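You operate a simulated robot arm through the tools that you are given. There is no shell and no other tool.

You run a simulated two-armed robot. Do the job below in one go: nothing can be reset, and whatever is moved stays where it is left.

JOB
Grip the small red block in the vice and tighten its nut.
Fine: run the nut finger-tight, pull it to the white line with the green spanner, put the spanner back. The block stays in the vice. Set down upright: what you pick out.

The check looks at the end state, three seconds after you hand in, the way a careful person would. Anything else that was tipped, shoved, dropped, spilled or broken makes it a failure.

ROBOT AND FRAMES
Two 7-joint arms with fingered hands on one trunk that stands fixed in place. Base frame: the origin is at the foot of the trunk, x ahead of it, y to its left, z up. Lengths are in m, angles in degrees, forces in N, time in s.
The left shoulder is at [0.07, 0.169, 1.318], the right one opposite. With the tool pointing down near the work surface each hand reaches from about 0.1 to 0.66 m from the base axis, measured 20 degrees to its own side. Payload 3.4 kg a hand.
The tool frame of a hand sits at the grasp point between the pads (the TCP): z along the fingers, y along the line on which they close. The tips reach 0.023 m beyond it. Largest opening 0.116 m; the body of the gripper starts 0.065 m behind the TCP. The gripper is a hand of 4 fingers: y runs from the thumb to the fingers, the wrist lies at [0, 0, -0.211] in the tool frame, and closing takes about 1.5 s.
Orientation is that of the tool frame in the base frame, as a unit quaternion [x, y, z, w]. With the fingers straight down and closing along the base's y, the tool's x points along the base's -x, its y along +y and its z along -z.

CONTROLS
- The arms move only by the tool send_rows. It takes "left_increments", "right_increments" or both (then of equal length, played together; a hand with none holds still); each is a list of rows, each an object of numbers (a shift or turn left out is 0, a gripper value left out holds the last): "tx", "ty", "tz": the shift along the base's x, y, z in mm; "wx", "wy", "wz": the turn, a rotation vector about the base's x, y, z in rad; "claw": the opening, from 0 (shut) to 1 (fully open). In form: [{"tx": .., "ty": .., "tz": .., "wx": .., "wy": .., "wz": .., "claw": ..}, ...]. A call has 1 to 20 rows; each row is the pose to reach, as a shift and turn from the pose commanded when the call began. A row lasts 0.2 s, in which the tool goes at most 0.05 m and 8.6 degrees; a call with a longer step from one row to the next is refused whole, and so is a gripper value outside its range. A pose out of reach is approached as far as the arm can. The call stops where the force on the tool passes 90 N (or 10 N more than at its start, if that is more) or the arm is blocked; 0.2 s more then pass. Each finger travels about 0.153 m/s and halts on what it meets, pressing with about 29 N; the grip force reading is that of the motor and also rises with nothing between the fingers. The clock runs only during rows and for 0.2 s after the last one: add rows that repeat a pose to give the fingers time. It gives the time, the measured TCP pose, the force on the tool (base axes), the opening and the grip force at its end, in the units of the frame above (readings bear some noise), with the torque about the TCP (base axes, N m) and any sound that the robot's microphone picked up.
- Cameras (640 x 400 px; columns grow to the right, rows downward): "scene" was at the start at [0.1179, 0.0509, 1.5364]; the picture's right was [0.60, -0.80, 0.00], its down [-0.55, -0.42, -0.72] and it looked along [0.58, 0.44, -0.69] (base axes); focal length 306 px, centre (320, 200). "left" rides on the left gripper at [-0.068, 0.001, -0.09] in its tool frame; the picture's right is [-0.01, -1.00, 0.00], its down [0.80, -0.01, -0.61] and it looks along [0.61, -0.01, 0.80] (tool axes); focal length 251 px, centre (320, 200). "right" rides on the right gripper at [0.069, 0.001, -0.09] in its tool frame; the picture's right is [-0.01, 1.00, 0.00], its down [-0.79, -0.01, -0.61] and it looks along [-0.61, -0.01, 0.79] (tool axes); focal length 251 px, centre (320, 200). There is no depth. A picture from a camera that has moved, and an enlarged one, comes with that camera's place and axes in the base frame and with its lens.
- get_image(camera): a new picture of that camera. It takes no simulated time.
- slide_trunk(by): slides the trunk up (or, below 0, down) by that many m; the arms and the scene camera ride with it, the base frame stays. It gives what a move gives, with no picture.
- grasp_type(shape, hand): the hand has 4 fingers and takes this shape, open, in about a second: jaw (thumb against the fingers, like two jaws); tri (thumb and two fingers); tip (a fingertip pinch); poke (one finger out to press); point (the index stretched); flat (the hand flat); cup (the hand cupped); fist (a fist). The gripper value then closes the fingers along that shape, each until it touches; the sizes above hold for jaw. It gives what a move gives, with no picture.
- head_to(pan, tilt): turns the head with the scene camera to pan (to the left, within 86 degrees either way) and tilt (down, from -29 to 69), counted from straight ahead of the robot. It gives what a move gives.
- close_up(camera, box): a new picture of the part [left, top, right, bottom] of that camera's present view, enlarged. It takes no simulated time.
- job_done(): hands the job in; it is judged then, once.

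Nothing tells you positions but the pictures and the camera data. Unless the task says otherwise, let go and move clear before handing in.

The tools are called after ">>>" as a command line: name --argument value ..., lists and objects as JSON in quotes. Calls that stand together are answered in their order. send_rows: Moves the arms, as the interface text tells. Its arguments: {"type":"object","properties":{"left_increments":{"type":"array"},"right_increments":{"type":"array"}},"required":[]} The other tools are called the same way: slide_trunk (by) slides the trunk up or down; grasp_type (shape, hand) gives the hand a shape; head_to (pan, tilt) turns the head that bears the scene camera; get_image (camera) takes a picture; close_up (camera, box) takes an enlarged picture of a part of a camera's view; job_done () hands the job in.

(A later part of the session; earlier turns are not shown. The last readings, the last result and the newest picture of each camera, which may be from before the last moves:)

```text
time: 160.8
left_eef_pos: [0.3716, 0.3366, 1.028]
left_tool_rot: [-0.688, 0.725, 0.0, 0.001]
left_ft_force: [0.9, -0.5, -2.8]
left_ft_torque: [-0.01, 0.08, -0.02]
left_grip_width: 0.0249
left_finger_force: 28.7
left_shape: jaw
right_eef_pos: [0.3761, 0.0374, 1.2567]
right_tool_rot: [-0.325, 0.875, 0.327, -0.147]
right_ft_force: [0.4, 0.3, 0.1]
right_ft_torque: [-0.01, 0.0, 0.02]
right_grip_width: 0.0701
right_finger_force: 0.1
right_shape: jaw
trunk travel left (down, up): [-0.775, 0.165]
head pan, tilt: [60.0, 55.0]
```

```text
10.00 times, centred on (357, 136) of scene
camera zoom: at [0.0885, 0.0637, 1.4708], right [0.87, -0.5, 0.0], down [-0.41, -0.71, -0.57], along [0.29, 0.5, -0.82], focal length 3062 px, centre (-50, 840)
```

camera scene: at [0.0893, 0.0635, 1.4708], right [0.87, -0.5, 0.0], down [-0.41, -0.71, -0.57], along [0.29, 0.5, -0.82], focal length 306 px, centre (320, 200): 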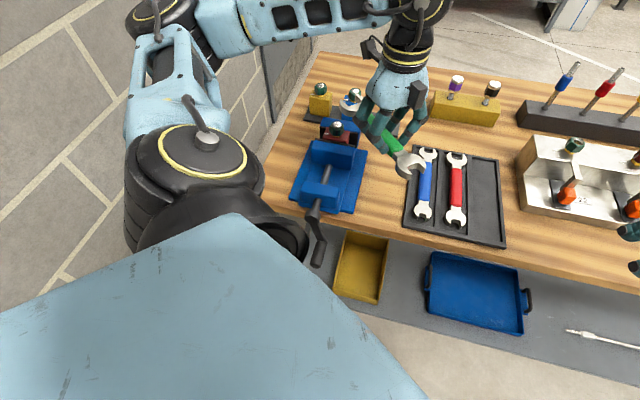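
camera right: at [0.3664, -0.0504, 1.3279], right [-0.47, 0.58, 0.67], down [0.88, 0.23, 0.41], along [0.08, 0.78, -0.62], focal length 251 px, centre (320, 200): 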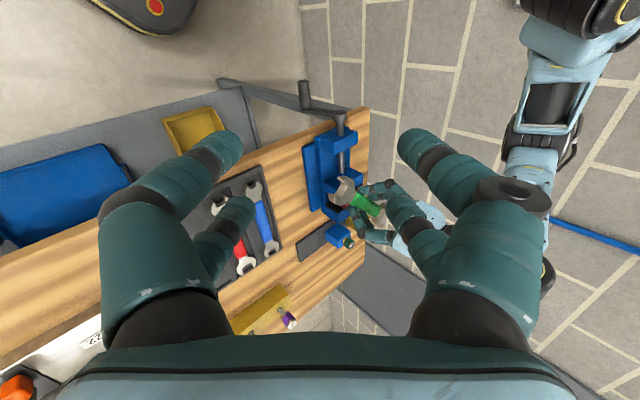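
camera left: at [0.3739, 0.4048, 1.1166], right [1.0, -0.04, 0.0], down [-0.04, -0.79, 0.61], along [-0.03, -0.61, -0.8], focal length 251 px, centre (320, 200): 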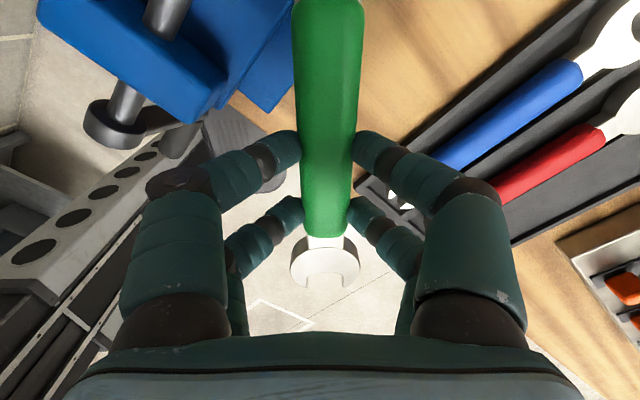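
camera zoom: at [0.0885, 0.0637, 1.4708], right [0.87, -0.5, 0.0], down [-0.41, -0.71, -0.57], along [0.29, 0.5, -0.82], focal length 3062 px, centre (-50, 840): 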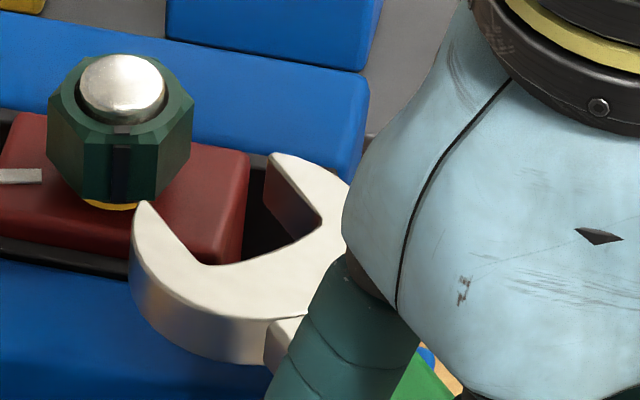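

The spanner is actually about 9 mm higher than I assumed: its top face is at TCP −10 mm. Laterally it is within a millimetre of the nut and its slot is parallel to the nut flats. I'll lower 9.5 mm and recheck.

>>> send_rows --left_increments '[{"tx": -0.7, "tz": -5}, {"tx": -0.7, "tz": -9.5}, {"tx": -0.7, "tz": -9.5}]'

>>> close_up --camera "scene" --box '[332, 116, 382, 156]'

>>> close_up --camera "right" --box '[300, 150, 370, 230]'

```text
time: 161.6
left_eef_pos: [0.3709, 0.3357, 1.0176]
left_tool_rot: [-0.688, 0.726, -0.001, 0.001]
left_ft_force: [1.1, -0.3, -2.5]
left_ft_torque: [-0.03, 0.02, 0.01]
left_grip_width: 0.0251
left_finger_force: 28.7
left_shape: jaw
right_eef_pos: [0.3765, 0.037, 1.2581]
right_tool_rot: [-0.325, 0.875, 0.327, -0.148]
right_ft_force: [0.2, -0.2, 0.2]
right_ft_torque: [-0.01, 0.02, 0.02]
right_grip_width: 0.0703
right_finger_force: 0.0
right_shape: jaw
trunk travel left (down, up): [-0.775, 0.165]
head pan, tilt: [60.0, 55.0]
```

```text
10.00 times, centred on (357, 136) of scene
camera zoom: at [0.0885, 0.0637, 1.4708], right [0.87, -0.5, 0.0], down [-0.41, -0.71, -0.57], along [0.29, 0.5, -0.82], focal length 3062 px, centre (-50, 840)
```

zoom: 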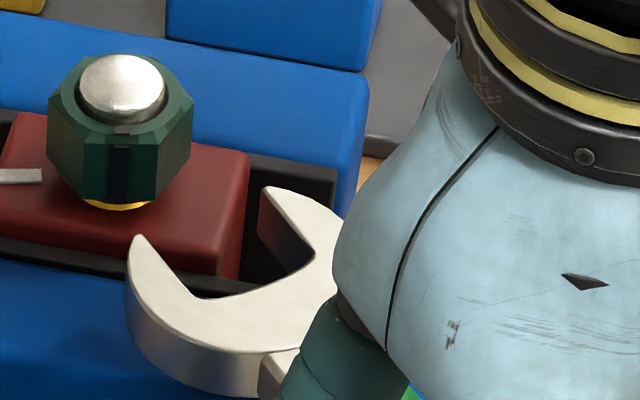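

```text
5.00 times, centred on (335, 190) of right
camera zoom: at [0.3665, -0.0504, 1.3276], right [-0.47, 0.58, 0.67], down [0.88, 0.23, 0.41], along [0.08, 0.78, -0.62], focal length 1257 px, centre (245, 250)
```

zoom: 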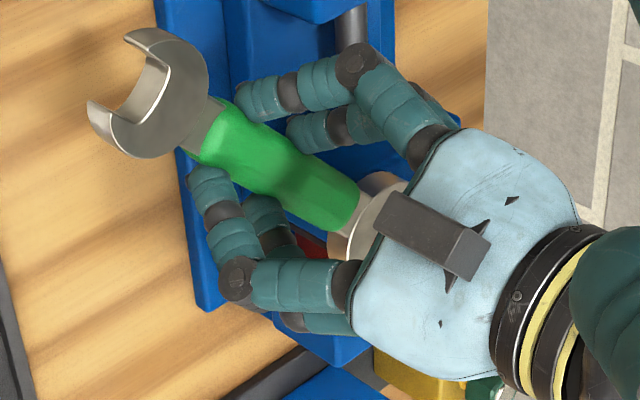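

The spanner mouth is in line with the nut (offset about 0.3 mm) and at mid-height. Advancing in stages.

>>> send_rows --left_increments '[{"tx": 0.2, "ty": 8}, {"tx": 0.3, "ty": 15}, {"tx": 0.4, "ty": 22}, {"tx": 0.4, "ty": 22}]'

>>> close_up --camera "scene" --box '[327, 116, 377, 156]'

```text
time: 162.6
left_eef_pos: [0.3701, 0.3589, 1.0187]
left_tool_rot: [-0.687, 0.726, 0.001, 0.001]
left_ft_force: [0.3, -0.2, -2.3]
left_ft_torque: [-0.03, 0.0, 0.01]
left_grip_width: 0.0251
left_finger_force: 29.1
left_shape: jaw
right_eef_pos: [0.3772, 0.0364, 1.2586]
right_tool_rot: [-0.324, 0.875, 0.327, -0.147]
right_ft_force: [0.0, 0.2, 0.5]
right_ft_torque: [-0.01, 0.01, 0.01]
right_grip_width: 0.0696
right_finger_force: 0.1
right_shape: jaw
trunk travel left (down, up): [-0.775, 0.165]
head pan, tilt: [60.0, 55.0]
```

```text
10.00 times, centred on (352, 136) of scene
camera zoom: at [0.0886, 0.0638, 1.4708], right [0.87, -0.5, 0.0], down [-0.41, -0.71, -0.57], along [0.29, 0.5, -0.82], focal length 3062 px, centre (0, 840)
```

zoom: 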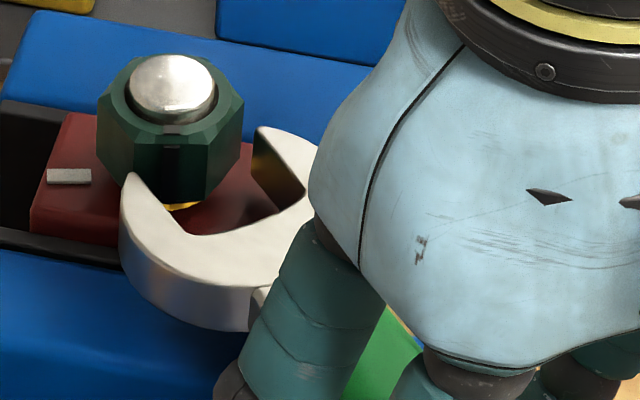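

>>> close_up --camera "scene" --box '[335, 120, 360, 140]'

>>> close_up --camera "right" --box '[305, 160, 365, 220]'

```text
16.00 times, centred on (348, 130) of scene
camera zoom: at [0.0886, 0.0638, 1.4708], right [0.87, -0.5, 0.0], down [-0.41, -0.71, -0.57], along [0.29, 0.5, -0.82], focal length 4899 px, centre (-120, 1320)
```

zoom: 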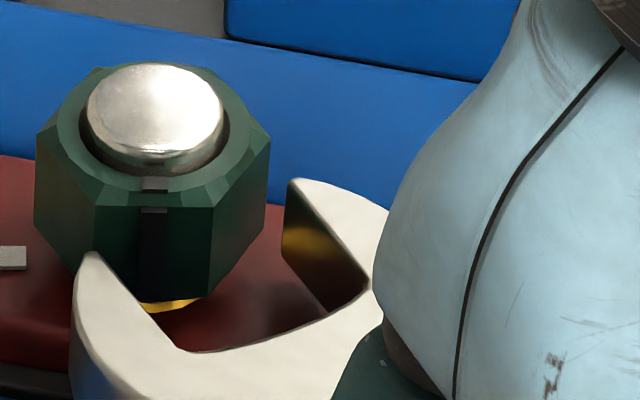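

```text
6.67 times, centred on (335, 190) of right
camera zoom: at [0.3666, -0.0504, 1.3276], right [-0.47, 0.58, 0.67], down [0.88, 0.23, 0.41], along [0.08, 0.78, -0.62], focal length 1676 px, centre (220, 267)
```

zoom: 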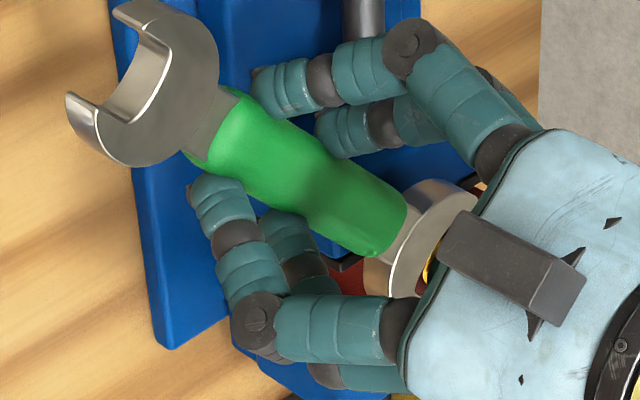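

In detail the left prong has about 4 mm to spare while the right prong would catch the nut's corner, so the spanner needs to go about 3 mm to +x. Shifting and rechecking.

>>> send_rows --left_increments '[{"tx": 1.5}, {"tx": 3}, {"tx": 3}]'

>>> close_up --camera "scene" --box '[335, 120, 360, 140]'

```text
time: 163.4
left_eef_pos: [0.3742, 0.3588, 1.018]
left_tool_rot: [-0.688, 0.726, 0.001, 0.001]
left_ft_force: [0.3, -0.2, -1.8]
left_ft_torque: [-0.04, -0.02, 0.0]
left_grip_width: 0.0249
left_finger_force: 29.1
left_shape: jaw
right_eef_pos: [0.3763, 0.0376, 1.2572]
right_tool_rot: [-0.325, 0.875, 0.327, -0.147]
right_ft_force: [0.6, 0.7, -0.4]
right_ft_torque: [0.04, 0.0, -0.03]
right_grip_width: 0.0696
right_finger_force: 0.0
right_shape: jaw
trunk travel left (down, up): [-0.775, 0.165]
head pan, tilt: [60.0, 55.0]
```

```text
16.00 times, centred on (348, 130) of scene
camera zoom: at [0.0885, 0.0638, 1.4708], right [0.87, -0.5, 0.0], down [-0.41, -0.71, -0.57], along [0.29, 0.5, -0.82], focal length 4899 px, centre (-120, 1320)
```

zoom: 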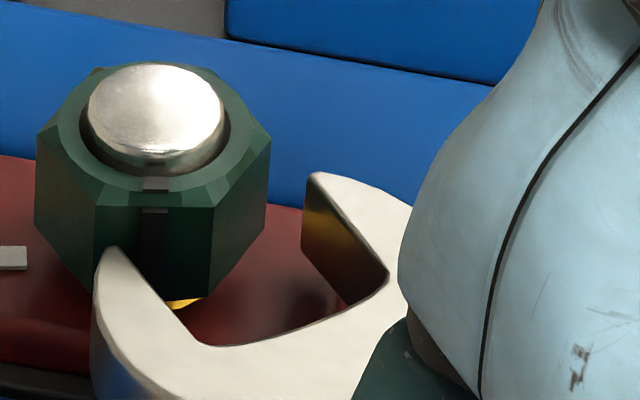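

Now centred within about a millimetre. Sliding it onto the nut slowly and watching the force.

>>> send_rows --left_increments '[{"tx": 0.3, "ty": 5}, {"tx": 0.5, "ty": 10}, {"tx": 0.5, "ty": 10}]'

>>> close_up --camera "scene" --box '[335, 115, 365, 140]'

```text
time: 164.2
left_eef_pos: [0.3733, 0.364, 1.0198]
left_tool_rot: [-0.688, 0.726, 0.0, 0.002]
left_ft_force: [-2.2, -16.6, -2.2]
left_ft_torque: [-0.29, 0.03, 0.46]
left_grip_width: 0.0243
left_finger_force: 28.8
left_shape: jaw
right_eef_pos: [0.375, 0.0324, 1.2589]
right_tool_rot: [-0.324, 0.875, 0.328, -0.146]
right_ft_force: [1.5, 0.0, -0.1]
right_ft_torque: [-0.02, 0.01, -0.03]
right_grip_width: 0.0697
right_finger_force: 0.0
right_shape: jaw
trunk travel left (down, up): [-0.775, 0.165]
head pan, tilt: [60.0, 55.0]
```

```text
16.00 times, centred on (350, 128) of scene
camera zoom: at [0.0878, 0.059, 1.4711], right [0.87, -0.5, 0.0], down [-0.41, -0.71, -0.58], along [0.29, 0.5, -0.82], focal length 4899 px, centre (-160, 1360)
```

zoom: 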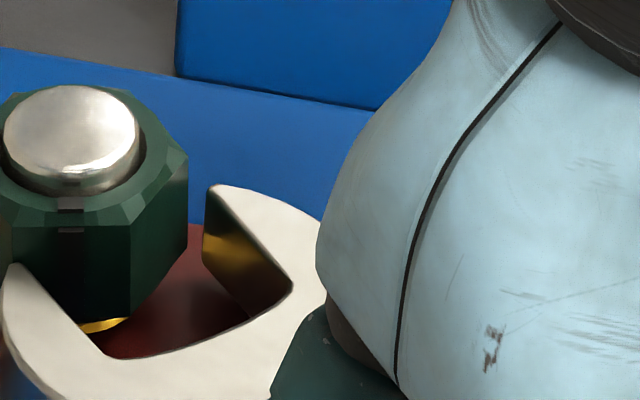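

The left prong touched the nut, which tells me my hand-frame estimate was the right one. I'll back off, shift about 2.8 mm to −x and raise 2 mm, then try again.

>>> send_rows --left_increments '[{"ty": -6}, {"ty": -13}, {"tx": -1.5, "ty": -13, "tz": 1}, {"tx": -3, "ty": -13, "tz": 2}, {"tx": -3, "ty": -13, "tz": 2}]'

>>> send_rows --left_increments '[{"tx": 0.2, "ty": 5}, {"tx": 0.4, "ty": 10}, {"tx": 0.5, "ty": 14}, {"tx": 0.5, "ty": 14}]'

>>> close_up --camera "scene" --box '[330, 115, 365, 145]'

```text
time: 165.4
left_eef_pos: [0.3704, 0.3549, 1.0198]
left_tool_rot: [-0.689, 0.725, 0.0, 0.0]
left_ft_force: [-0.4, -0.2, -2.3]
left_ft_torque: [-0.03, 0.03, 0.0]
left_grip_width: 0.0242
left_finger_force: 29.5
left_shape: jaw
right_eef_pos: [0.3766, 0.0373, 1.2588]
right_tool_rot: [-0.324, 0.875, 0.327, -0.147]
right_ft_force: [-0.5, 0.0, 0.3]
right_ft_torque: [0.02, -0.01, 0.03]
right_grip_width: 0.0701
right_finger_force: 0.0
right_shape: jaw
trunk travel left (down, up): [-0.775, 0.165]
head pan, tilt: [60.0, 55.0]
```

```text
time: 166.4
left_eef_pos: [0.3719, 0.3701, 1.0203]
left_tool_rot: [-0.688, 0.726, 0.001, 0.0]
left_ft_force: [-0.3, -0.6, -2.9]
left_ft_torque: [-0.07, 0.07, 0.08]
left_grip_width: 0.0241
left_finger_force: 29.5
left_shape: jaw
right_eef_pos: [0.3761, 0.0385, 1.2581]
right_tool_rot: [-0.325, 0.875, 0.327, -0.147]
right_ft_force: [0.2, 0.0, 0.8]
right_ft_torque: [0.0, -0.01, -0.02]
right_grip_width: 0.0696
right_finger_force: 0.1
right_shape: jaw
trunk travel left (down, up): [-0.775, 0.165]
head pan, tilt: [60.0, 55.0]
```

```text
13.33 times, centred on (348, 130) of scene
camera zoom: at [0.0884, 0.0637, 1.4708], right [0.87, -0.5, 0.0], down [-0.41, -0.71, -0.57], along [0.29, 0.5, -0.82], focal length 4082 px, centre (-47, 1133)
```

zoom: 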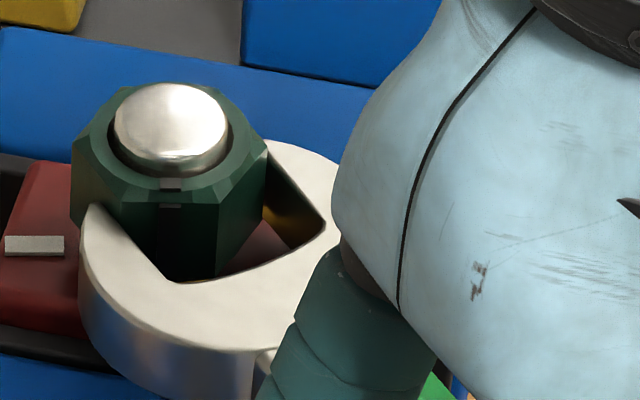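

It is sliding on freely now with the nut between the prongs. Advancing the rest of the way until it seats.

>>> send_rows --left_increments '[{"tx": 0.2, "ty": 4}, {"tx": 0.4, "ty": 8}, {"tx": 0.4, "ty": 8}]'

>>> close_up --camera "scene" --box '[330, 115, 365, 145]'

```text
time: 167.2
left_eef_pos: [0.3717, 0.3757, 1.0201]
left_tool_rot: [-0.688, 0.725, 0.0, 0.002]
left_ft_force: [-0.9, -0.6, -2.2]
left_ft_torque: [-0.05, 0.0, 0.11]
left_grip_width: 0.0241
left_finger_force: 28.7
left_shape: jaw
right_eef_pos: [0.3762, 0.0386, 1.2571]
right_tool_rot: [-0.325, 0.875, 0.328, -0.147]
right_ft_force: [0.0, -0.6, -0.3]
right_ft_torque: [0.02, -0.03, 0.03]
right_grip_width: 0.0701
right_finger_force: 0.1
right_shape: jaw
trunk travel left (down, up): [-0.775, 0.165]
head pan, tilt: [60.0, 55.0]
```

```text
13.33 times, centred on (348, 130) of scene
camera zoom: at [0.0883, 0.0635, 1.4709], right [0.87, -0.5, 0.0], down [-0.41, -0.71, -0.57], along [0.29, 0.5, -0.82], focal length 4082 px, centre (-47, 1133)
```

zoom: 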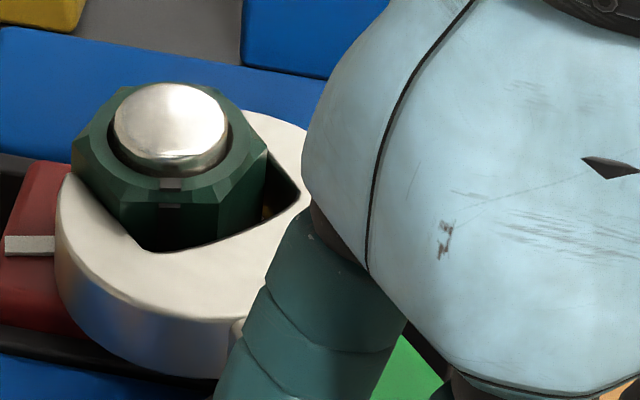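

Almost fully seated. Another 3 mm to nudge it home.

>>> send_rows --left_increments '[{"tx": 0.1, "ty": 2}, {"tx": 0.2, "ty": 3.5}, {"tx": 0.2, "ty": 3.5}]'

>>> close_up --camera "scene" --box '[330, 115, 365, 145]'

```text
time: 168.0
left_eef_pos: [0.3723, 0.3798, 1.0205]
left_tool_rot: [-0.688, 0.725, 0.001, 0.0]
left_ft_force: [-1.3, -2.8, -2.8]
left_ft_torque: [-0.1, -0.03, 0.07]
left_grip_width: 0.0241
left_finger_force: 29.1
left_shape: jaw
right_eef_pos: [0.3755, 0.0372, 1.2582]
right_tool_rot: [-0.324, 0.876, 0.327, -0.147]
right_ft_force: [0.3, 0.0, -0.4]
right_ft_torque: [-0.03, 0.0, 0.03]
right_grip_width: 0.0698
right_finger_force: 0.1
right_shape: jaw
trunk travel left (down, up): [-0.775, 0.165]
head pan, tilt: [60.0, 55.0]
```

```text
13.33 times, centred on (348, 130) of scene
camera zoom: at [0.0883, 0.0632, 1.4709], right [0.87, -0.5, 0.0], down [-0.41, -0.71, -0.57], along [0.29, 0.5, -0.82], focal length 4082 px, centre (-47, 1133)
```

zoom: 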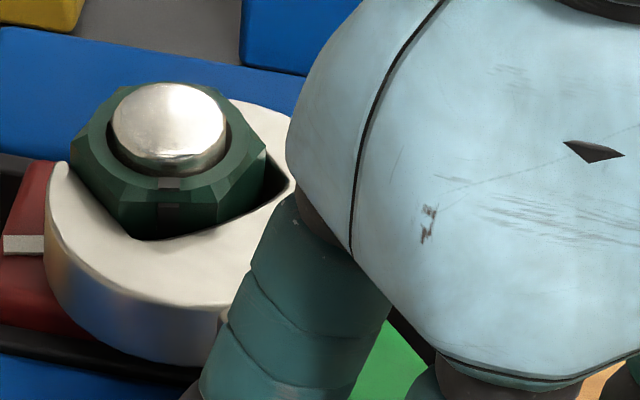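

The spanner is seated on the nut. Now I'll swing it clockwise about the nut, first 15° to take up slack, and read force and nut angle.

>>> send_rows --left_increments '[{"tx": -10.0, "ty": 1.1, "wz": -0.0873}, {"tx": -19.9, "ty": 3.0, "wz": -0.1745}, {"tx": -29.6, "ty": 5.8, "wz": -0.2618}, {"tx": -29.6, "ty": 5.8, "wz": -0.2618}]'

>>> close_up --camera "scene" --box '[320, 110, 365, 150]'

>>> get_image --camera "left"

```text
time: 169.0
left_eef_pos: [0.3435, 0.385, 1.0199]
left_tool_rot: [-0.587, 0.809, 0.0, 0.001]
left_ft_force: [2.1, -4.8, -2.5]
left_ft_torque: [-0.21, -0.16, 0.28]
left_grip_width: 0.0238
left_finger_force: 28.9
left_shape: jaw
right_eef_pos: [0.3785, 0.0355, 1.2563]
right_tool_rot: [-0.324, 0.875, 0.328, -0.147]
right_ft_force: [0.1, 0.4, -0.8]
right_ft_torque: [-0.01, -0.01, -0.03]
right_grip_width: 0.07
right_finger_force: 0.0
right_shape: jaw
trunk travel left (down, up): [-0.775, 0.165]
head pan, tilt: [60.0, 55.0]
```

```text
10.00 times, centred on (342, 130) of scene
camera zoom: at [0.0898, 0.0625, 1.4708], right [0.87, -0.5, 0.0], down [-0.41, -0.71, -0.57], along [0.29, 0.5, -0.82], focal length 3062 px, centre (95, 900)
```

zoom: 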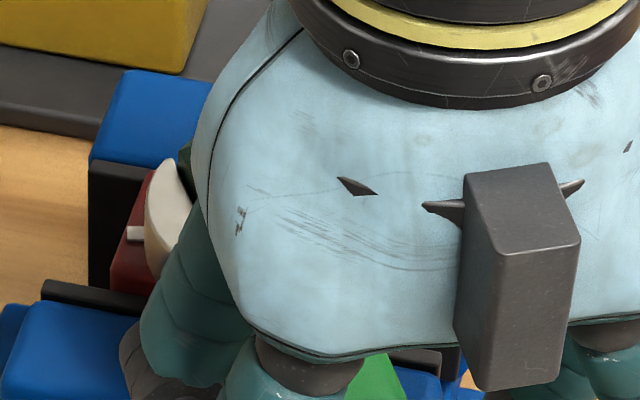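

```text
taken
camera left: at [0.364, 0.4509, 1.1091], right [0.95, -0.3, 0.0], down [-0.24, -0.76, 0.61], along [-0.18, -0.58, -0.8], focal length 251 px, centre (320, 200)
```

left: 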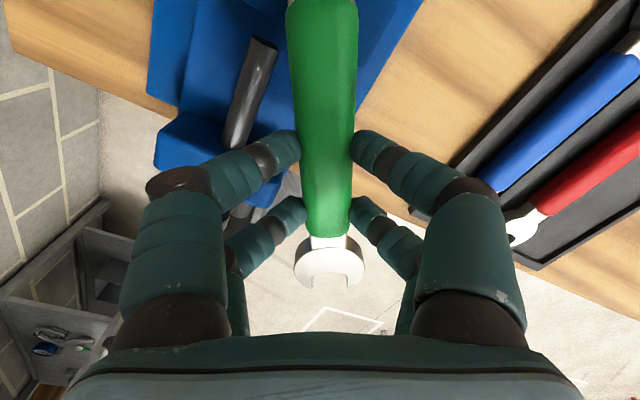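

>>> get_image --camera "right"

>>> close_up --camera "right" --box '[300, 140, 380, 240]'

```text
taken
camera right: at [0.3676, -0.0516, 1.3273], right [-0.46, 0.58, 0.67], down [0.88, 0.23, 0.41], along [0.08, 0.78, -0.62], focal length 251 px, centre (320, 200)
```

right: 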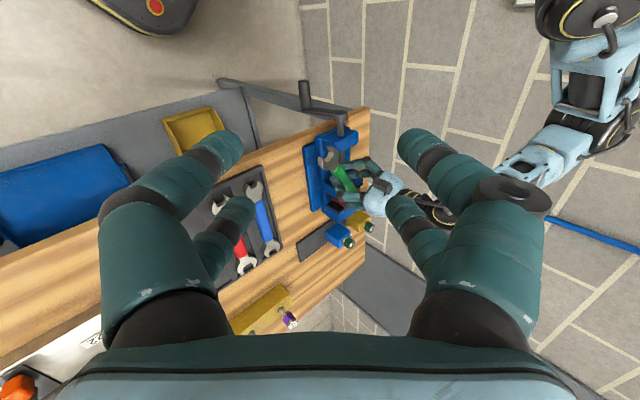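

```text
4.00 times, centred on (340, 190) of right
camera zoom: at [0.3676, -0.0516, 1.3273], right [-0.46, 0.58, 0.67], down [0.88, 0.23, 0.41], along [0.08, 0.78, -0.62], focal length 1006 px, centre (240, 240)
```

zoom: 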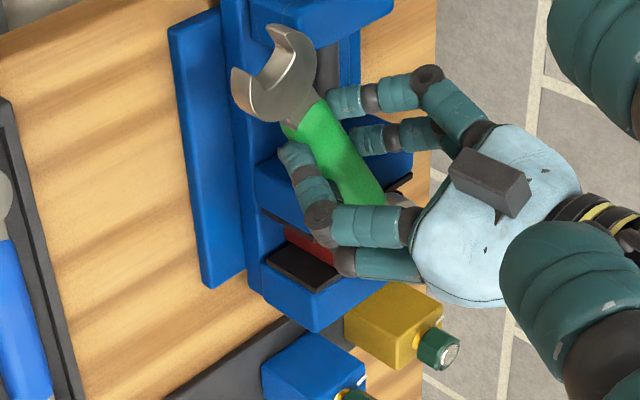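

The hand hides the nut for now. I'll continue the swing, monitoring torque; the view should clear as the hand moves round.

>>> send_rows --left_increments '[{"tx": -9.4, "ty": 3.7, "wz": -0.0873}, {"tx": -18.5, "ty": 8.1, "wz": -0.1745}, {"tx": -27.1, "ty": 13.3, "wz": -0.2618}, {"tx": -27.1, "ty": 13.3, "wz": -0.2618}]'

>>> get_image --camera "left"

>>> close_up --camera "right" --box '[300, 140, 380, 240]'

>>> close_up --camera "scene" --box '[300, 90, 390, 170]'

```text
time: 170.0
left_eef_pos: [0.3158, 0.3966, 1.0197]
left_tool_rot: [-0.477, 0.879, 0.001, 0.001]
left_ft_force: [1.3, -8.2, -2.3]
left_ft_torque: [-0.25, -0.14, 0.19]
left_grip_width: 0.0241
left_finger_force: 29.2
left_shape: jaw
right_eef_pos: [0.3763, 0.0352, 1.2583]
right_tool_rot: [-0.325, 0.875, 0.328, -0.147]
right_ft_force: [0.0, -0.4, -0.5]
right_ft_torque: [-0.01, 0.02, -0.01]
right_grip_width: 0.0699
right_finger_force: 0.0
right_shape: jaw
trunk travel left (down, up): [-0.775, 0.165]
head pan, tilt: [60.0, 55.0]
```

```text
taken
camera left: at [0.3524, 0.4561, 1.1089], right [0.84, -0.54, 0.0], down [-0.43, -0.67, 0.61], along [-0.33, -0.51, -0.8], focal length 251 px, centre (320, 200)
```

left: 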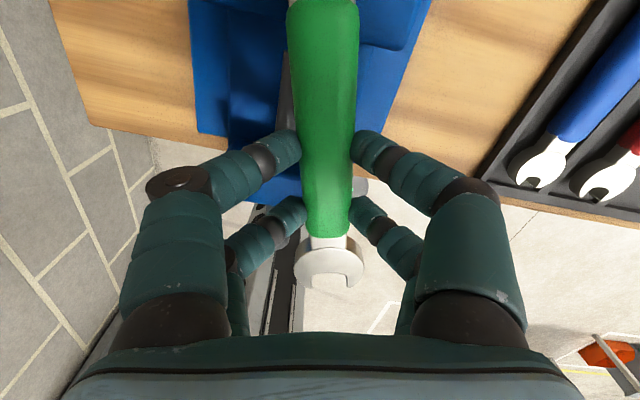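

```text
4.00 times, centred on (340, 190) of right
camera zoom: at [0.3668, -0.0524, 1.3275], right [-0.46, 0.58, 0.67], down [0.88, 0.23, 0.41], along [0.08, 0.78, -0.62], focal length 1006 px, centre (240, 240)
```

zoom: 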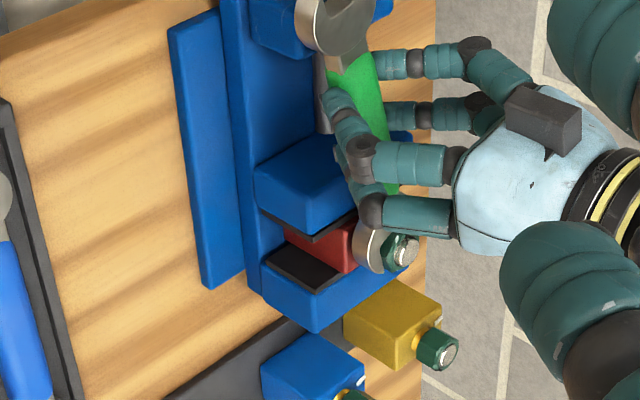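

```text
5.00 times, centred on (345, 130) of scene
camera zoom: at [0.0888, 0.0615, 1.4709], right [0.87, -0.5, 0.0], down [-0.41, -0.71, -0.57], along [0.29, 0.5, -0.82], focal length 1531 px, centre (195, 550)
```

zoom: 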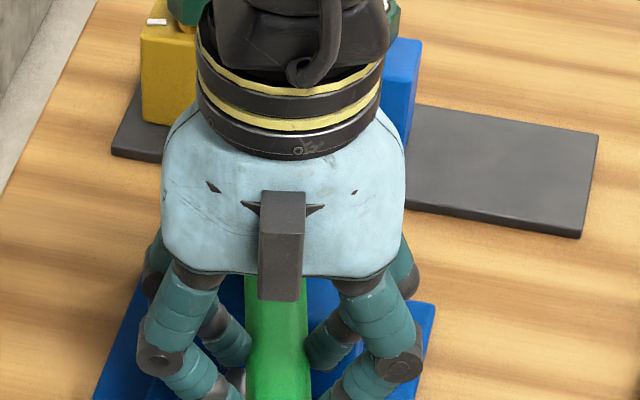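

The spanner stays engaged on the nut (visible from the side) with about 0.8 N·m so far. Continuing to 45°.

>>> send_rows --left_increments '[{"tx": -8.2, "ty": 6.0, "wz": -0.0873}, {"tx": -15.8, "ty": 12.6, "wz": -0.1745}, {"tx": -22.8, "ty": 19.9, "wz": -0.2618}, {"tx": -22.8, "ty": 19.9, "wz": -0.2618}]'

>>> get_image --camera "left"

>>> close_up --camera "right" --box '[310, 150, 370, 220]'

```text
time: 171.0
left_eef_pos: [0.2928, 0.4165, 1.0214]
left_tool_rot: [-0.357, 0.934, 0.001, 0.001]
left_ft_force: [-2.1, -10.4, -4.3]
left_ft_torque: [-0.3, 0.02, 0.09]
left_grip_width: 0.0243
left_finger_force: 29.3
left_shape: jaw
right_eef_pos: [0.3759, 0.0352, 1.258]
right_tool_rot: [-0.325, 0.875, 0.329, -0.146]
right_ft_force: [0.5, -0.4, -0.3]
right_ft_torque: [-0.02, -0.01, 0.02]
right_grip_width: 0.0698
right_finger_force: 0.1
right_shape: jaw
trunk travel left (down, up): [-0.775, 0.165]
head pan, tilt: [60.0, 55.0]
```

```text
taken
camera left: at [0.3425, 0.4643, 1.1101], right [0.67, -0.74, 0.0], down [-0.59, -0.54, 0.61], along [-0.45, -0.41, -0.8], focal length 251 px, centre (320, 200)
```

left: 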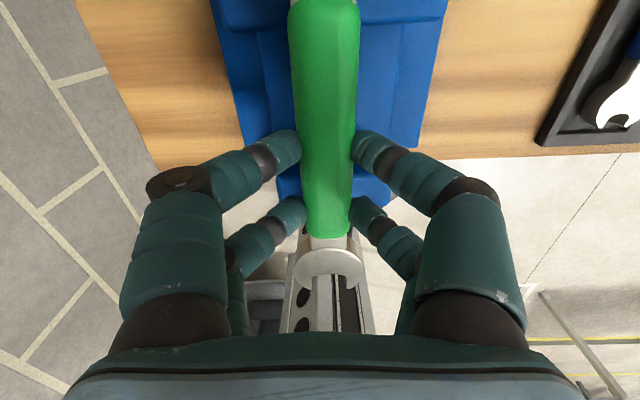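

```text
5.71 times, centred on (340, 185) of right
camera zoom: at [0.3659, -0.0529, 1.3277], right [-0.47, 0.58, 0.67], down [0.88, 0.23, 0.41], along [0.08, 0.78, -0.62], focal length 1437 px, centre (206, 286)
```

zoom: 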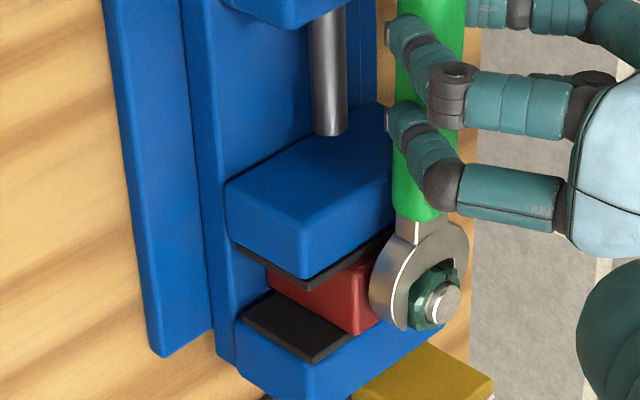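

>>> close_up --camera "right" --box '[345, 190, 365, 212]'

>>> close_up --camera "scene" --box '[300, 80, 390, 170]'

```text
16.00 times, centred on (355, 201) of right
camera zoom: at [0.3659, -0.0529, 1.3277], right [-0.47, 0.58, 0.67], down [0.88, 0.23, 0.41], along [0.08, 0.78, -0.62], focal length 4023 px, centre (-240, 184)
```

zoom: 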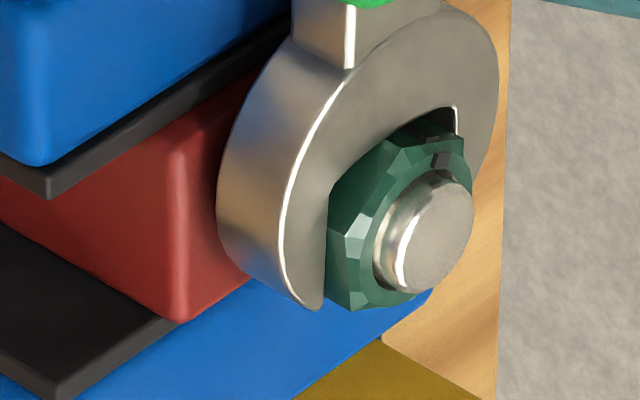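

```text
4.44 times, centred on (345, 125) of scene
camera zoom: at [0.0878, 0.0609, 1.471], right [0.87, -0.5, 0.0], down [-0.41, -0.71, -0.57], along [0.29, 0.5, -0.82], focal length 1361 px, centre (209, 533)
```

zoom: 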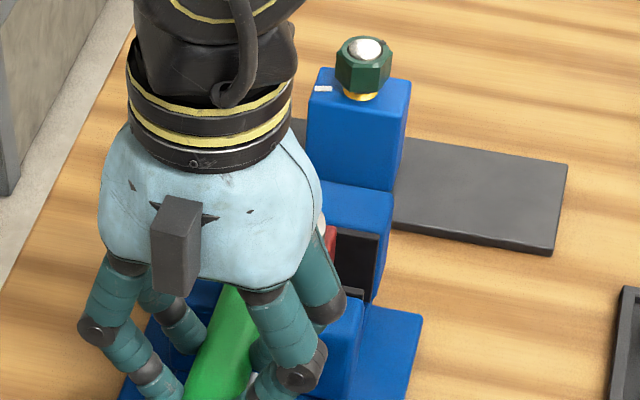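

The nut is visibly captured in the spanner and turning. I'll continue to 60°, easing slightly outward to relieve radial pressure.

>>> send_rows --left_increments '[{"tx": -7.5, "ty": 7.0, "wz": -0.0873}, {"tx": -13.2, "ty": 15.4, "wz": -0.1745}, {"tx": -18.2, "ty": 24.4, "wz": -0.2618}, {"tx": -18.2, "ty": 24.4, "wz": -0.2618}]'

>>> close_up --camera "scene" --box '[300, 90, 390, 170]'

>>> close_up --camera "right" --box '[345, 190, 365, 212]'

>>> get_image --camera "left"

```text
time: 172.0
left_eef_pos: [0.2751, 0.4439, 1.0219]
left_tool_rot: [-0.232, 0.973, 0.001, 0.001]
left_ft_force: [0.2, -7.3, -3.0]
left_ft_torque: [-0.25, 0.01, 0.02]
left_grip_width: 0.0239
left_finger_force: 28.5
left_shape: jaw
right_eef_pos: [0.3761, 0.0356, 1.2577]
right_tool_rot: [-0.325, 0.875, 0.327, -0.146]
right_ft_force: [0.1, 0.3, -0.2]
right_ft_torque: [0.01, 0.01, 0.03]
right_grip_width: 0.0703
right_finger_force: 0.0
right_shape: jaw
trunk travel left (down, up): [-0.775, 0.165]
head pan, tilt: [60.0, 55.0]
```

```text
5.00 times, centred on (345, 130) of scene
camera zoom: at [0.0884, 0.0616, 1.471], right [0.87, -0.5, 0.0], down [-0.41, -0.71, -0.57], along [0.29, 0.5, -0.82], focal length 1531 px, centre (195, 550)
```

zoom: 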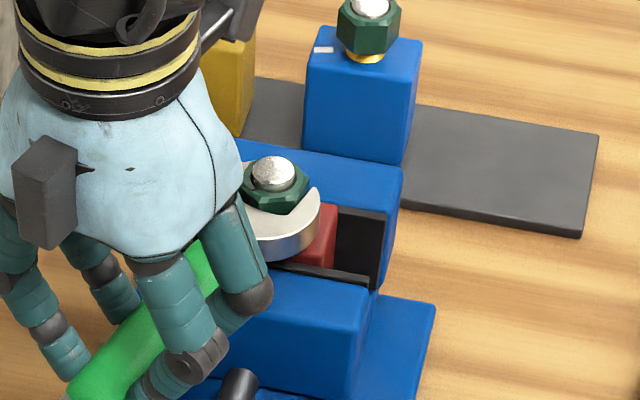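

```text
16.00 times, centred on (355, 201) of right
camera zoom: at [0.3664, -0.0523, 1.3276], right [-0.47, 0.58, 0.67], down [0.88, 0.23, 0.41], along [0.08, 0.78, -0.62], focal length 4023 px, centre (-240, 184)
```

zoom: 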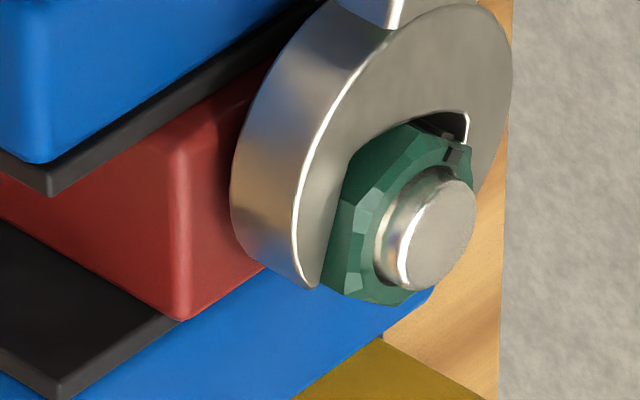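

```text
taken
camera left: at [0.3348, 0.4749, 1.1097], right [0.46, -0.89, 0.0], down [-0.71, -0.37, 0.61], along [-0.54, -0.28, -0.8], focal length 251 px, centre (320, 200)
```

left: 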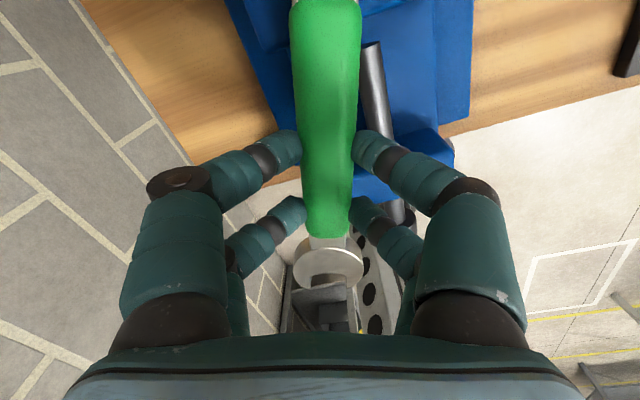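

>>> close_up --camera "scene" --box '[345, 115, 375, 142]'

```text
14.81 times, centred on (360, 128) of scene
camera zoom: at [0.0884, 0.0616, 1.471], right [0.87, -0.5, 0.0], down [-0.41, -0.71, -0.57], along [0.29, 0.5, -0.82], focal length 4536 px, centre (-273, 1259)
```

zoom: 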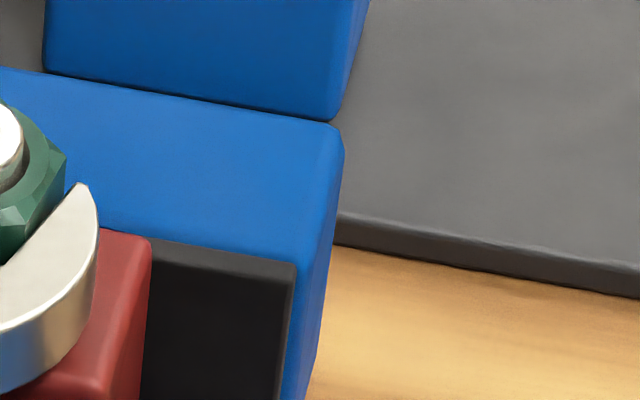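

>>> close_up --camera "scene" --box '[322, 115, 352, 140]'

```text
16.00 times, centred on (337, 128) of scene
camera zoom: at [0.0884, 0.0616, 1.471], right [0.87, -0.5, 0.0], down [-0.41, -0.71, -0.57], along [0.29, 0.5, -0.82], focal length 4899 px, centre (48, 1360)
```

zoom: 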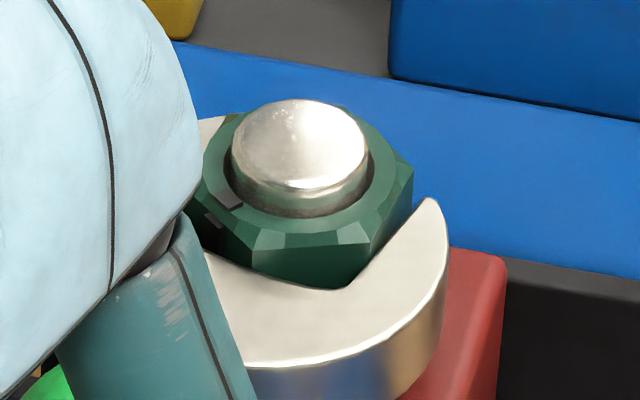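

Clear view: the tick is now at base azimuth about 173° and the white line at about 148°, so about 25° to go. Continuing 15° more.

>>> send_rows --left_increments '[{"tx": -4.1, "ty": 9.3, "wz": -0.0873}, {"tx": -7.4, "ty": 19.0, "wz": -0.1745}, {"tx": -9.9, "ty": 28.9, "wz": -0.2618}, {"tx": -9.9, "ty": 28.9, "wz": -0.2618}]'

>>> close_up --camera "scene" --box '[322, 115, 352, 140]'

>>> get_image --camera "left"

```text
time: 173.0
left_eef_pos: [0.2649, 0.4718, 1.0213]
left_tool_rot: [-0.103, 0.995, 0.0, 0.001]
left_ft_force: [0.6, -7.8, -3.3]
left_ft_torque: [-0.23, 0.08, -0.07]
left_grip_width: 0.0241
left_finger_force: 29.3
left_shape: jaw
right_eef_pos: [0.3766, 0.0359, 1.2579]
right_tool_rot: [-0.324, 0.875, 0.327, -0.147]
right_ft_force: [-0.4, 0.1, 0.8]
right_ft_torque: [-0.02, -0.01, 0.0]
right_grip_width: 0.0699
right_finger_force: 0.0
right_shape: jaw
trunk travel left (down, up): [-0.775, 0.165]
head pan, tilt: [60.0, 55.0]
```

```text
16.00 times, centred on (337, 128) of scene
camera zoom: at [0.0883, 0.0616, 1.4709], right [0.87, -0.5, 0.0], down [-0.41, -0.71, -0.57], along [0.29, 0.5, -0.82], focal length 4899 px, centre (48, 1360)
```

zoom: 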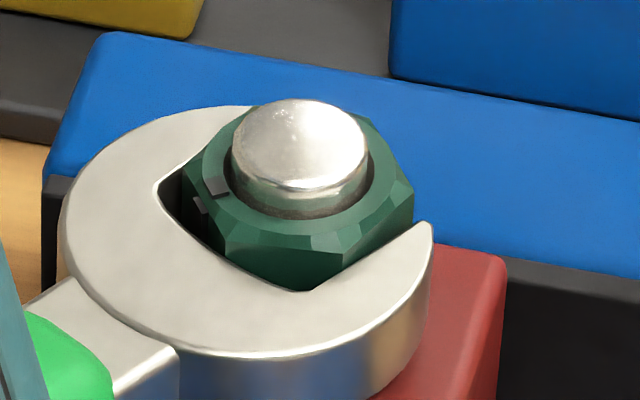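

```text
taken
camera left: at [0.3306, 0.4869, 1.11], right [0.22, -0.98, 0.0], down [-0.78, -0.17, 0.61], along [-0.59, -0.13, -0.8], focal length 251 px, centre (320, 200)
```

left: 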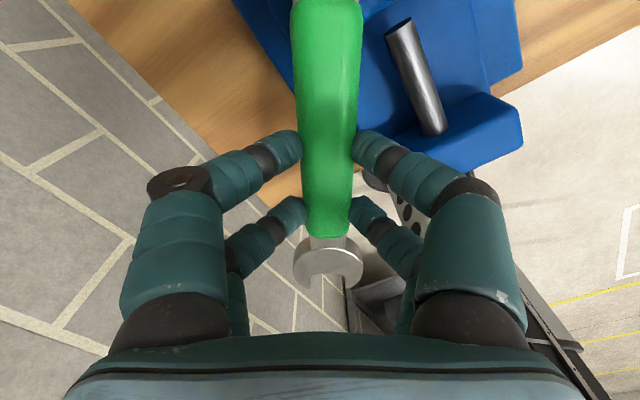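

Very clear now: the tick is close to the line direction (roughly 10–15° short by my geometry). I'll move 8° more and then measure carefully.

>>> send_rows --left_increments '[{"tx": -1.0, "ty": 6.0, "wz": -0.0524}, {"tx": -1.7, "ty": 11.5, "wz": -0.0995}, {"tx": -2.1, "ty": 16.2, "wz": -0.14}, {"tx": -2.1, "ty": 16.2, "wz": -0.14}]'

>>> close_up --camera "scene" --box '[322, 115, 352, 140]'

>>> close_up --camera "right" --box '[345, 190, 365, 212]'

```text
time: 174.0
left_eef_pos: [0.2619, 0.4887, 1.021]
left_tool_rot: [-0.034, 0.999, 0.0, 0.001]
left_ft_force: [-3.1, -8.0, -3.2]
left_ft_torque: [-0.24, 0.15, -0.09]
left_grip_width: 0.024
left_finger_force: 28.9
left_shape: jaw
right_eef_pos: [0.3749, 0.0362, 1.2581]
right_tool_rot: [-0.325, 0.875, 0.328, -0.146]
right_ft_force: [0.2, 0.0, 1.2]
right_ft_torque: [0.01, -0.02, -0.03]
right_grip_width: 0.0698
right_finger_force: 0.1
right_shape: jaw
trunk travel left (down, up): [-0.775, 0.165]
head pan, tilt: [60.0, 55.0]
```

```text
16.00 times, centred on (337, 128) of scene
camera zoom: at [0.0875, 0.0619, 1.471], right [0.87, -0.5, 0.0], down [-0.41, -0.71, -0.57], along [0.29, 0.5, -0.82], focal length 4899 px, centre (48, 1360)
```

zoom: 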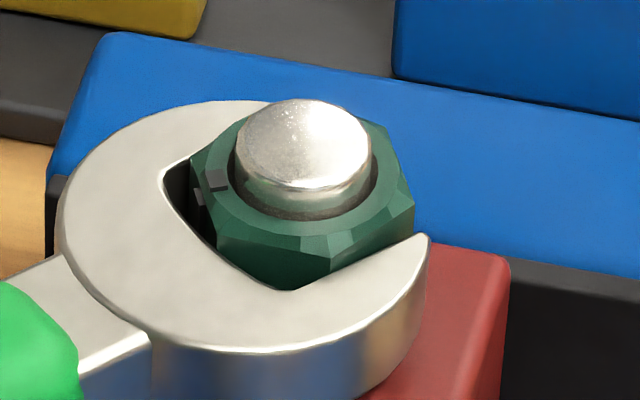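

```text
16.00 times, centred on (355, 201) of right
camera zoom: at [0.3657, -0.052, 1.3278], right [-0.47, 0.58, 0.67], down [0.88, 0.23, 0.41], along [0.08, 0.78, -0.62], focal length 4023 px, centre (-240, 184)
```

zoom: 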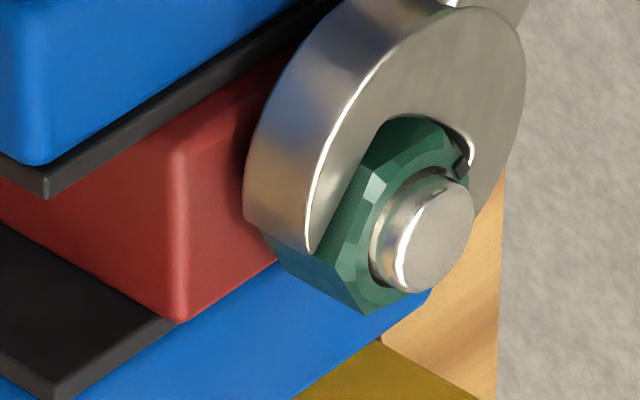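

By two independent readings the tick is about 7–8° short of the line. Turning that last bit.

>>> send_rows --left_increments '[{"tx": -0.3, "ty": 5.2, "wz": -0.0436}, {"tx": -0.2, "ty": 10.3, "wz": -0.0873}, {"tx": 0.1, "ty": 15.0, "wz": -0.128}, {"tx": 0.1, "ty": 15.0, "wz": -0.128}]'

>>> close_up --camera "scene" --box '[322, 115, 352, 140]'

```text
time: 175.0
left_eef_pos: [0.2627, 0.5027, 1.022]
left_tool_rot: [0.03, 1.0, 0.0, 0.001]
left_ft_force: [-3.5, -8.1, -3.3]
left_ft_torque: [-0.22, 0.13, -0.11]
left_grip_width: 0.0239
left_finger_force: 28.7
left_shape: jaw
right_eef_pos: [0.3747, 0.0354, 1.2574]
right_tool_rot: [-0.325, 0.875, 0.327, -0.146]
right_ft_force: [0.8, 0.7, -0.6]
right_ft_torque: [0.03, -0.02, 0.01]
right_grip_width: 0.0699
right_finger_force: 0.0
right_shape: jaw
trunk travel left (down, up): [-0.775, 0.165]
head pan, tilt: [60.0, 55.0]
```

```text
16.00 times, centred on (337, 128) of scene
camera zoom: at [0.0872, 0.0618, 1.471], right [0.87, -0.5, 0.0], down [-0.41, -0.71, -0.57], along [0.29, 0.5, -0.82], focal length 4899 px, centre (48, 1360)
```

zoom: 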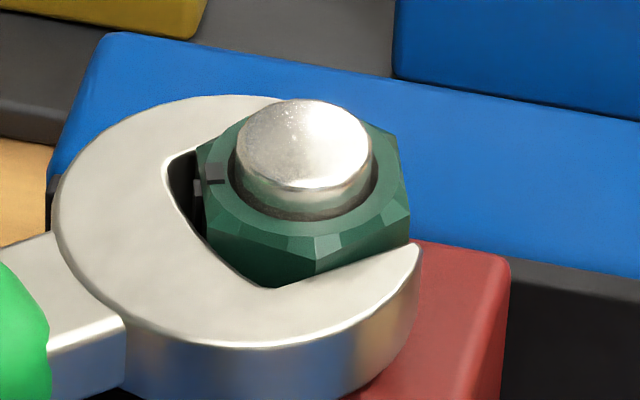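

Both readings now put the tick on the line (within about 2°). I'll relax the spanner 3° within its play, withdraw it straight off the nut and raise it to inspect.

>>> send_rows --left_increments '[{"tx": -0.2, "ty": -3, "wz": 0.025}, {"tx": -0.3, "ty": -5.5, "wz": 0.047}, {"tx": -0.3, "ty": -5.5, "wz": 0.047}]'

>>> send_rows --left_increments '[{"tx": -6}, {"tx": -13}, {"tx": -20}, {"tx": -28}, {"tx": -36}, {"tx": -44}, {"tx": -44}]'

>>> close_up --camera "scene" --box '[315, 110, 355, 145]'

```text
time: 175.8
left_eef_pos: [0.261, 0.4988, 1.0211]
left_tool_rot: [0.006, 1.0, 0.001, 0.001]
left_ft_force: [-2.9, -1.6, -1.2]
left_ft_torque: [-0.07, 0.12, -0.26]
left_grip_width: 0.024
left_finger_force: 29.1
left_shape: jaw
right_eef_pos: [0.3754, 0.0383, 1.2579]
right_tool_rot: [-0.324, 0.876, 0.326, -0.147]
right_ft_force: [0.3, 0.4, -0.2]
right_ft_torque: [0.02, 0.0, 0.0]
right_grip_width: 0.07
right_finger_force: 0.1
right_shape: jaw
trunk travel left (down, up): [-0.775, 0.165]
head pan, tilt: [60.0, 55.0]
```

```text
time: 177.4
left_eef_pos: [0.218, 0.5011, 1.0201]
left_tool_rot: [0.007, 1.0, -0.001, 0.0]
left_ft_force: [0.3, 0.0, -1.9]
left_ft_torque: [0.02, 0.07, 0.01]
left_grip_width: 0.0235
left_finger_force: 29.0
left_shape: jaw
right_eef_pos: [0.3773, 0.038, 1.2575]
right_tool_rot: [-0.325, 0.875, 0.327, -0.147]
right_ft_force: [1.0, 0.1, -0.1]
right_ft_torque: [-0.01, 0.01, -0.01]
right_grip_width: 0.0698
right_finger_force: 0.0
right_shape: jaw
trunk travel left (down, up): [-0.775, 0.165]
head pan, tilt: [60.0, 55.0]
```

```text
11.43 times, centred on (335, 128) of scene
camera zoom: at [0.0885, 0.064, 1.4708], right [0.87, -0.5, 0.0], down [-0.41, -0.71, -0.57], along [0.29, 0.5, -0.82], focal length 3499 px, centre (149, 1029)
```

zoom: 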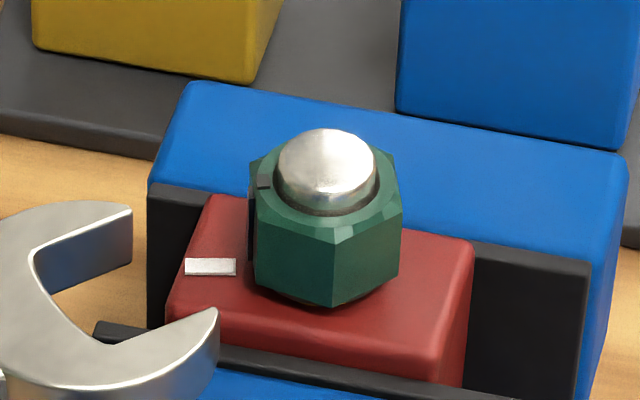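

The spanner is off; the nut sits right down on the block and the block hasn't moved. I'll zoom in to check the tick against the white line precisely.

>>> close_up --camera "scene" --box '[328, 116, 350, 136]'

>>> close_up --camera "right" --box '[340, 185, 370, 215]'

```text
16.00 times, centred on (339, 126) of scene
camera zoom: at [0.0885, 0.064, 1.4708], right [0.87, -0.5, 0.0], down [-0.41, -0.71, -0.57], along [0.29, 0.5, -0.82], focal length 4899 px, centre (16, 1384)
```

zoom: 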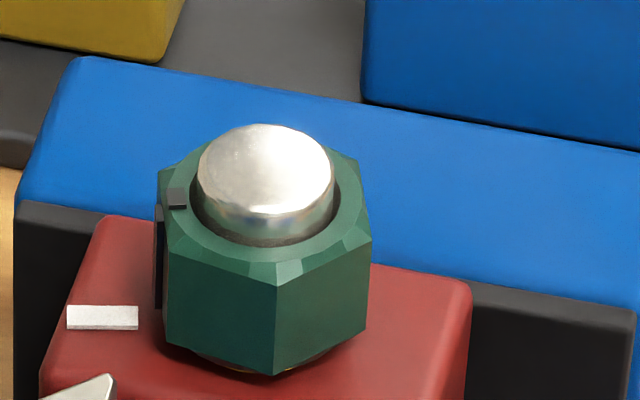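

```text
13.33 times, centred on (355, 200) of right
camera zoom: at [0.3665, -0.0501, 1.3276], right [-0.47, 0.58, 0.67], down [0.88, 0.23, 0.41], along [0.08, 0.78, -0.62], focal length 3352 px, centre (-147, 200)
```

zoom: 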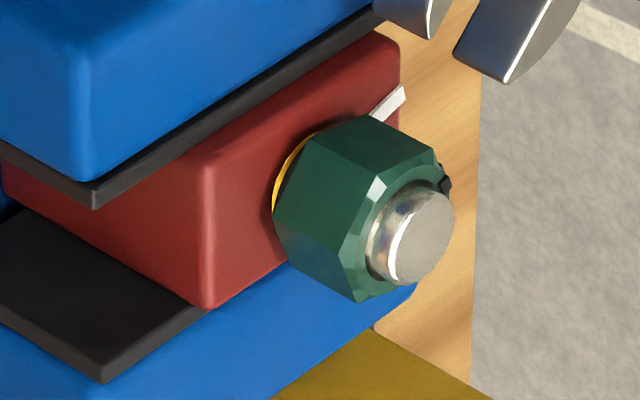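

By hex-face proportions the tick is at about 152° and the white line at about 149°, so it's very close. I want a true top view, so I'll raise the spanner and bring the wrist camera over the nut with the nut visible beside the spanner.

>>> send_rows --left_increments '[{"tz": 30}, {"tz": 65}, {"tz": 100}, {"tz": 130}, {"tx": 30, "ty": -15, "tz": 135}, {"tx": 65, "ty": -30, "tz": 135}, {"tx": 105, "ty": -48, "tz": 135}, {"tx": 140, "ty": -64, "tz": 135}, {"tx": 142, "ty": -66, "tz": 135}, {"tx": 142, "ty": -66, "tz": 135}]'

>>> get_image --camera "left"

```text
time: 179.6
left_eef_pos: [0.3599, 0.4324, 1.1549]
left_tool_rot: [0.006, 1.0, -0.001, 0.001]
left_ft_force: [-0.7, -0.5, -2.0]
left_ft_torque: [0.0, 0.02, 0.0]
left_grip_width: 0.0241
left_finger_force: 29.1
left_shape: jaw
right_eef_pos: [0.3771, 0.0377, 1.2587]
right_tool_rot: [-0.325, 0.875, 0.327, -0.147]
right_ft_force: [-0.2, 0.8, -0.9]
right_ft_torque: [0.01, -0.01, -0.01]
right_grip_width: 0.0699
right_finger_force: 0.0
right_shape: jaw
trunk travel left (down, up): [-0.775, 0.165]
head pan, tilt: [60.0, 55.0]
```

```text
taken
camera left: at [0.4276, 0.4327, 1.2441], right [0.0, -1.0, 0.0], down [-0.8, 0.0, 0.61], along [-0.61, 0.0, -0.8], focal length 251 px, centre (320, 200)
```

left: 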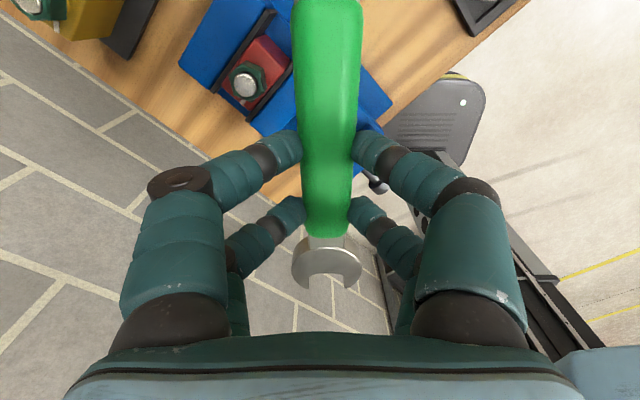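

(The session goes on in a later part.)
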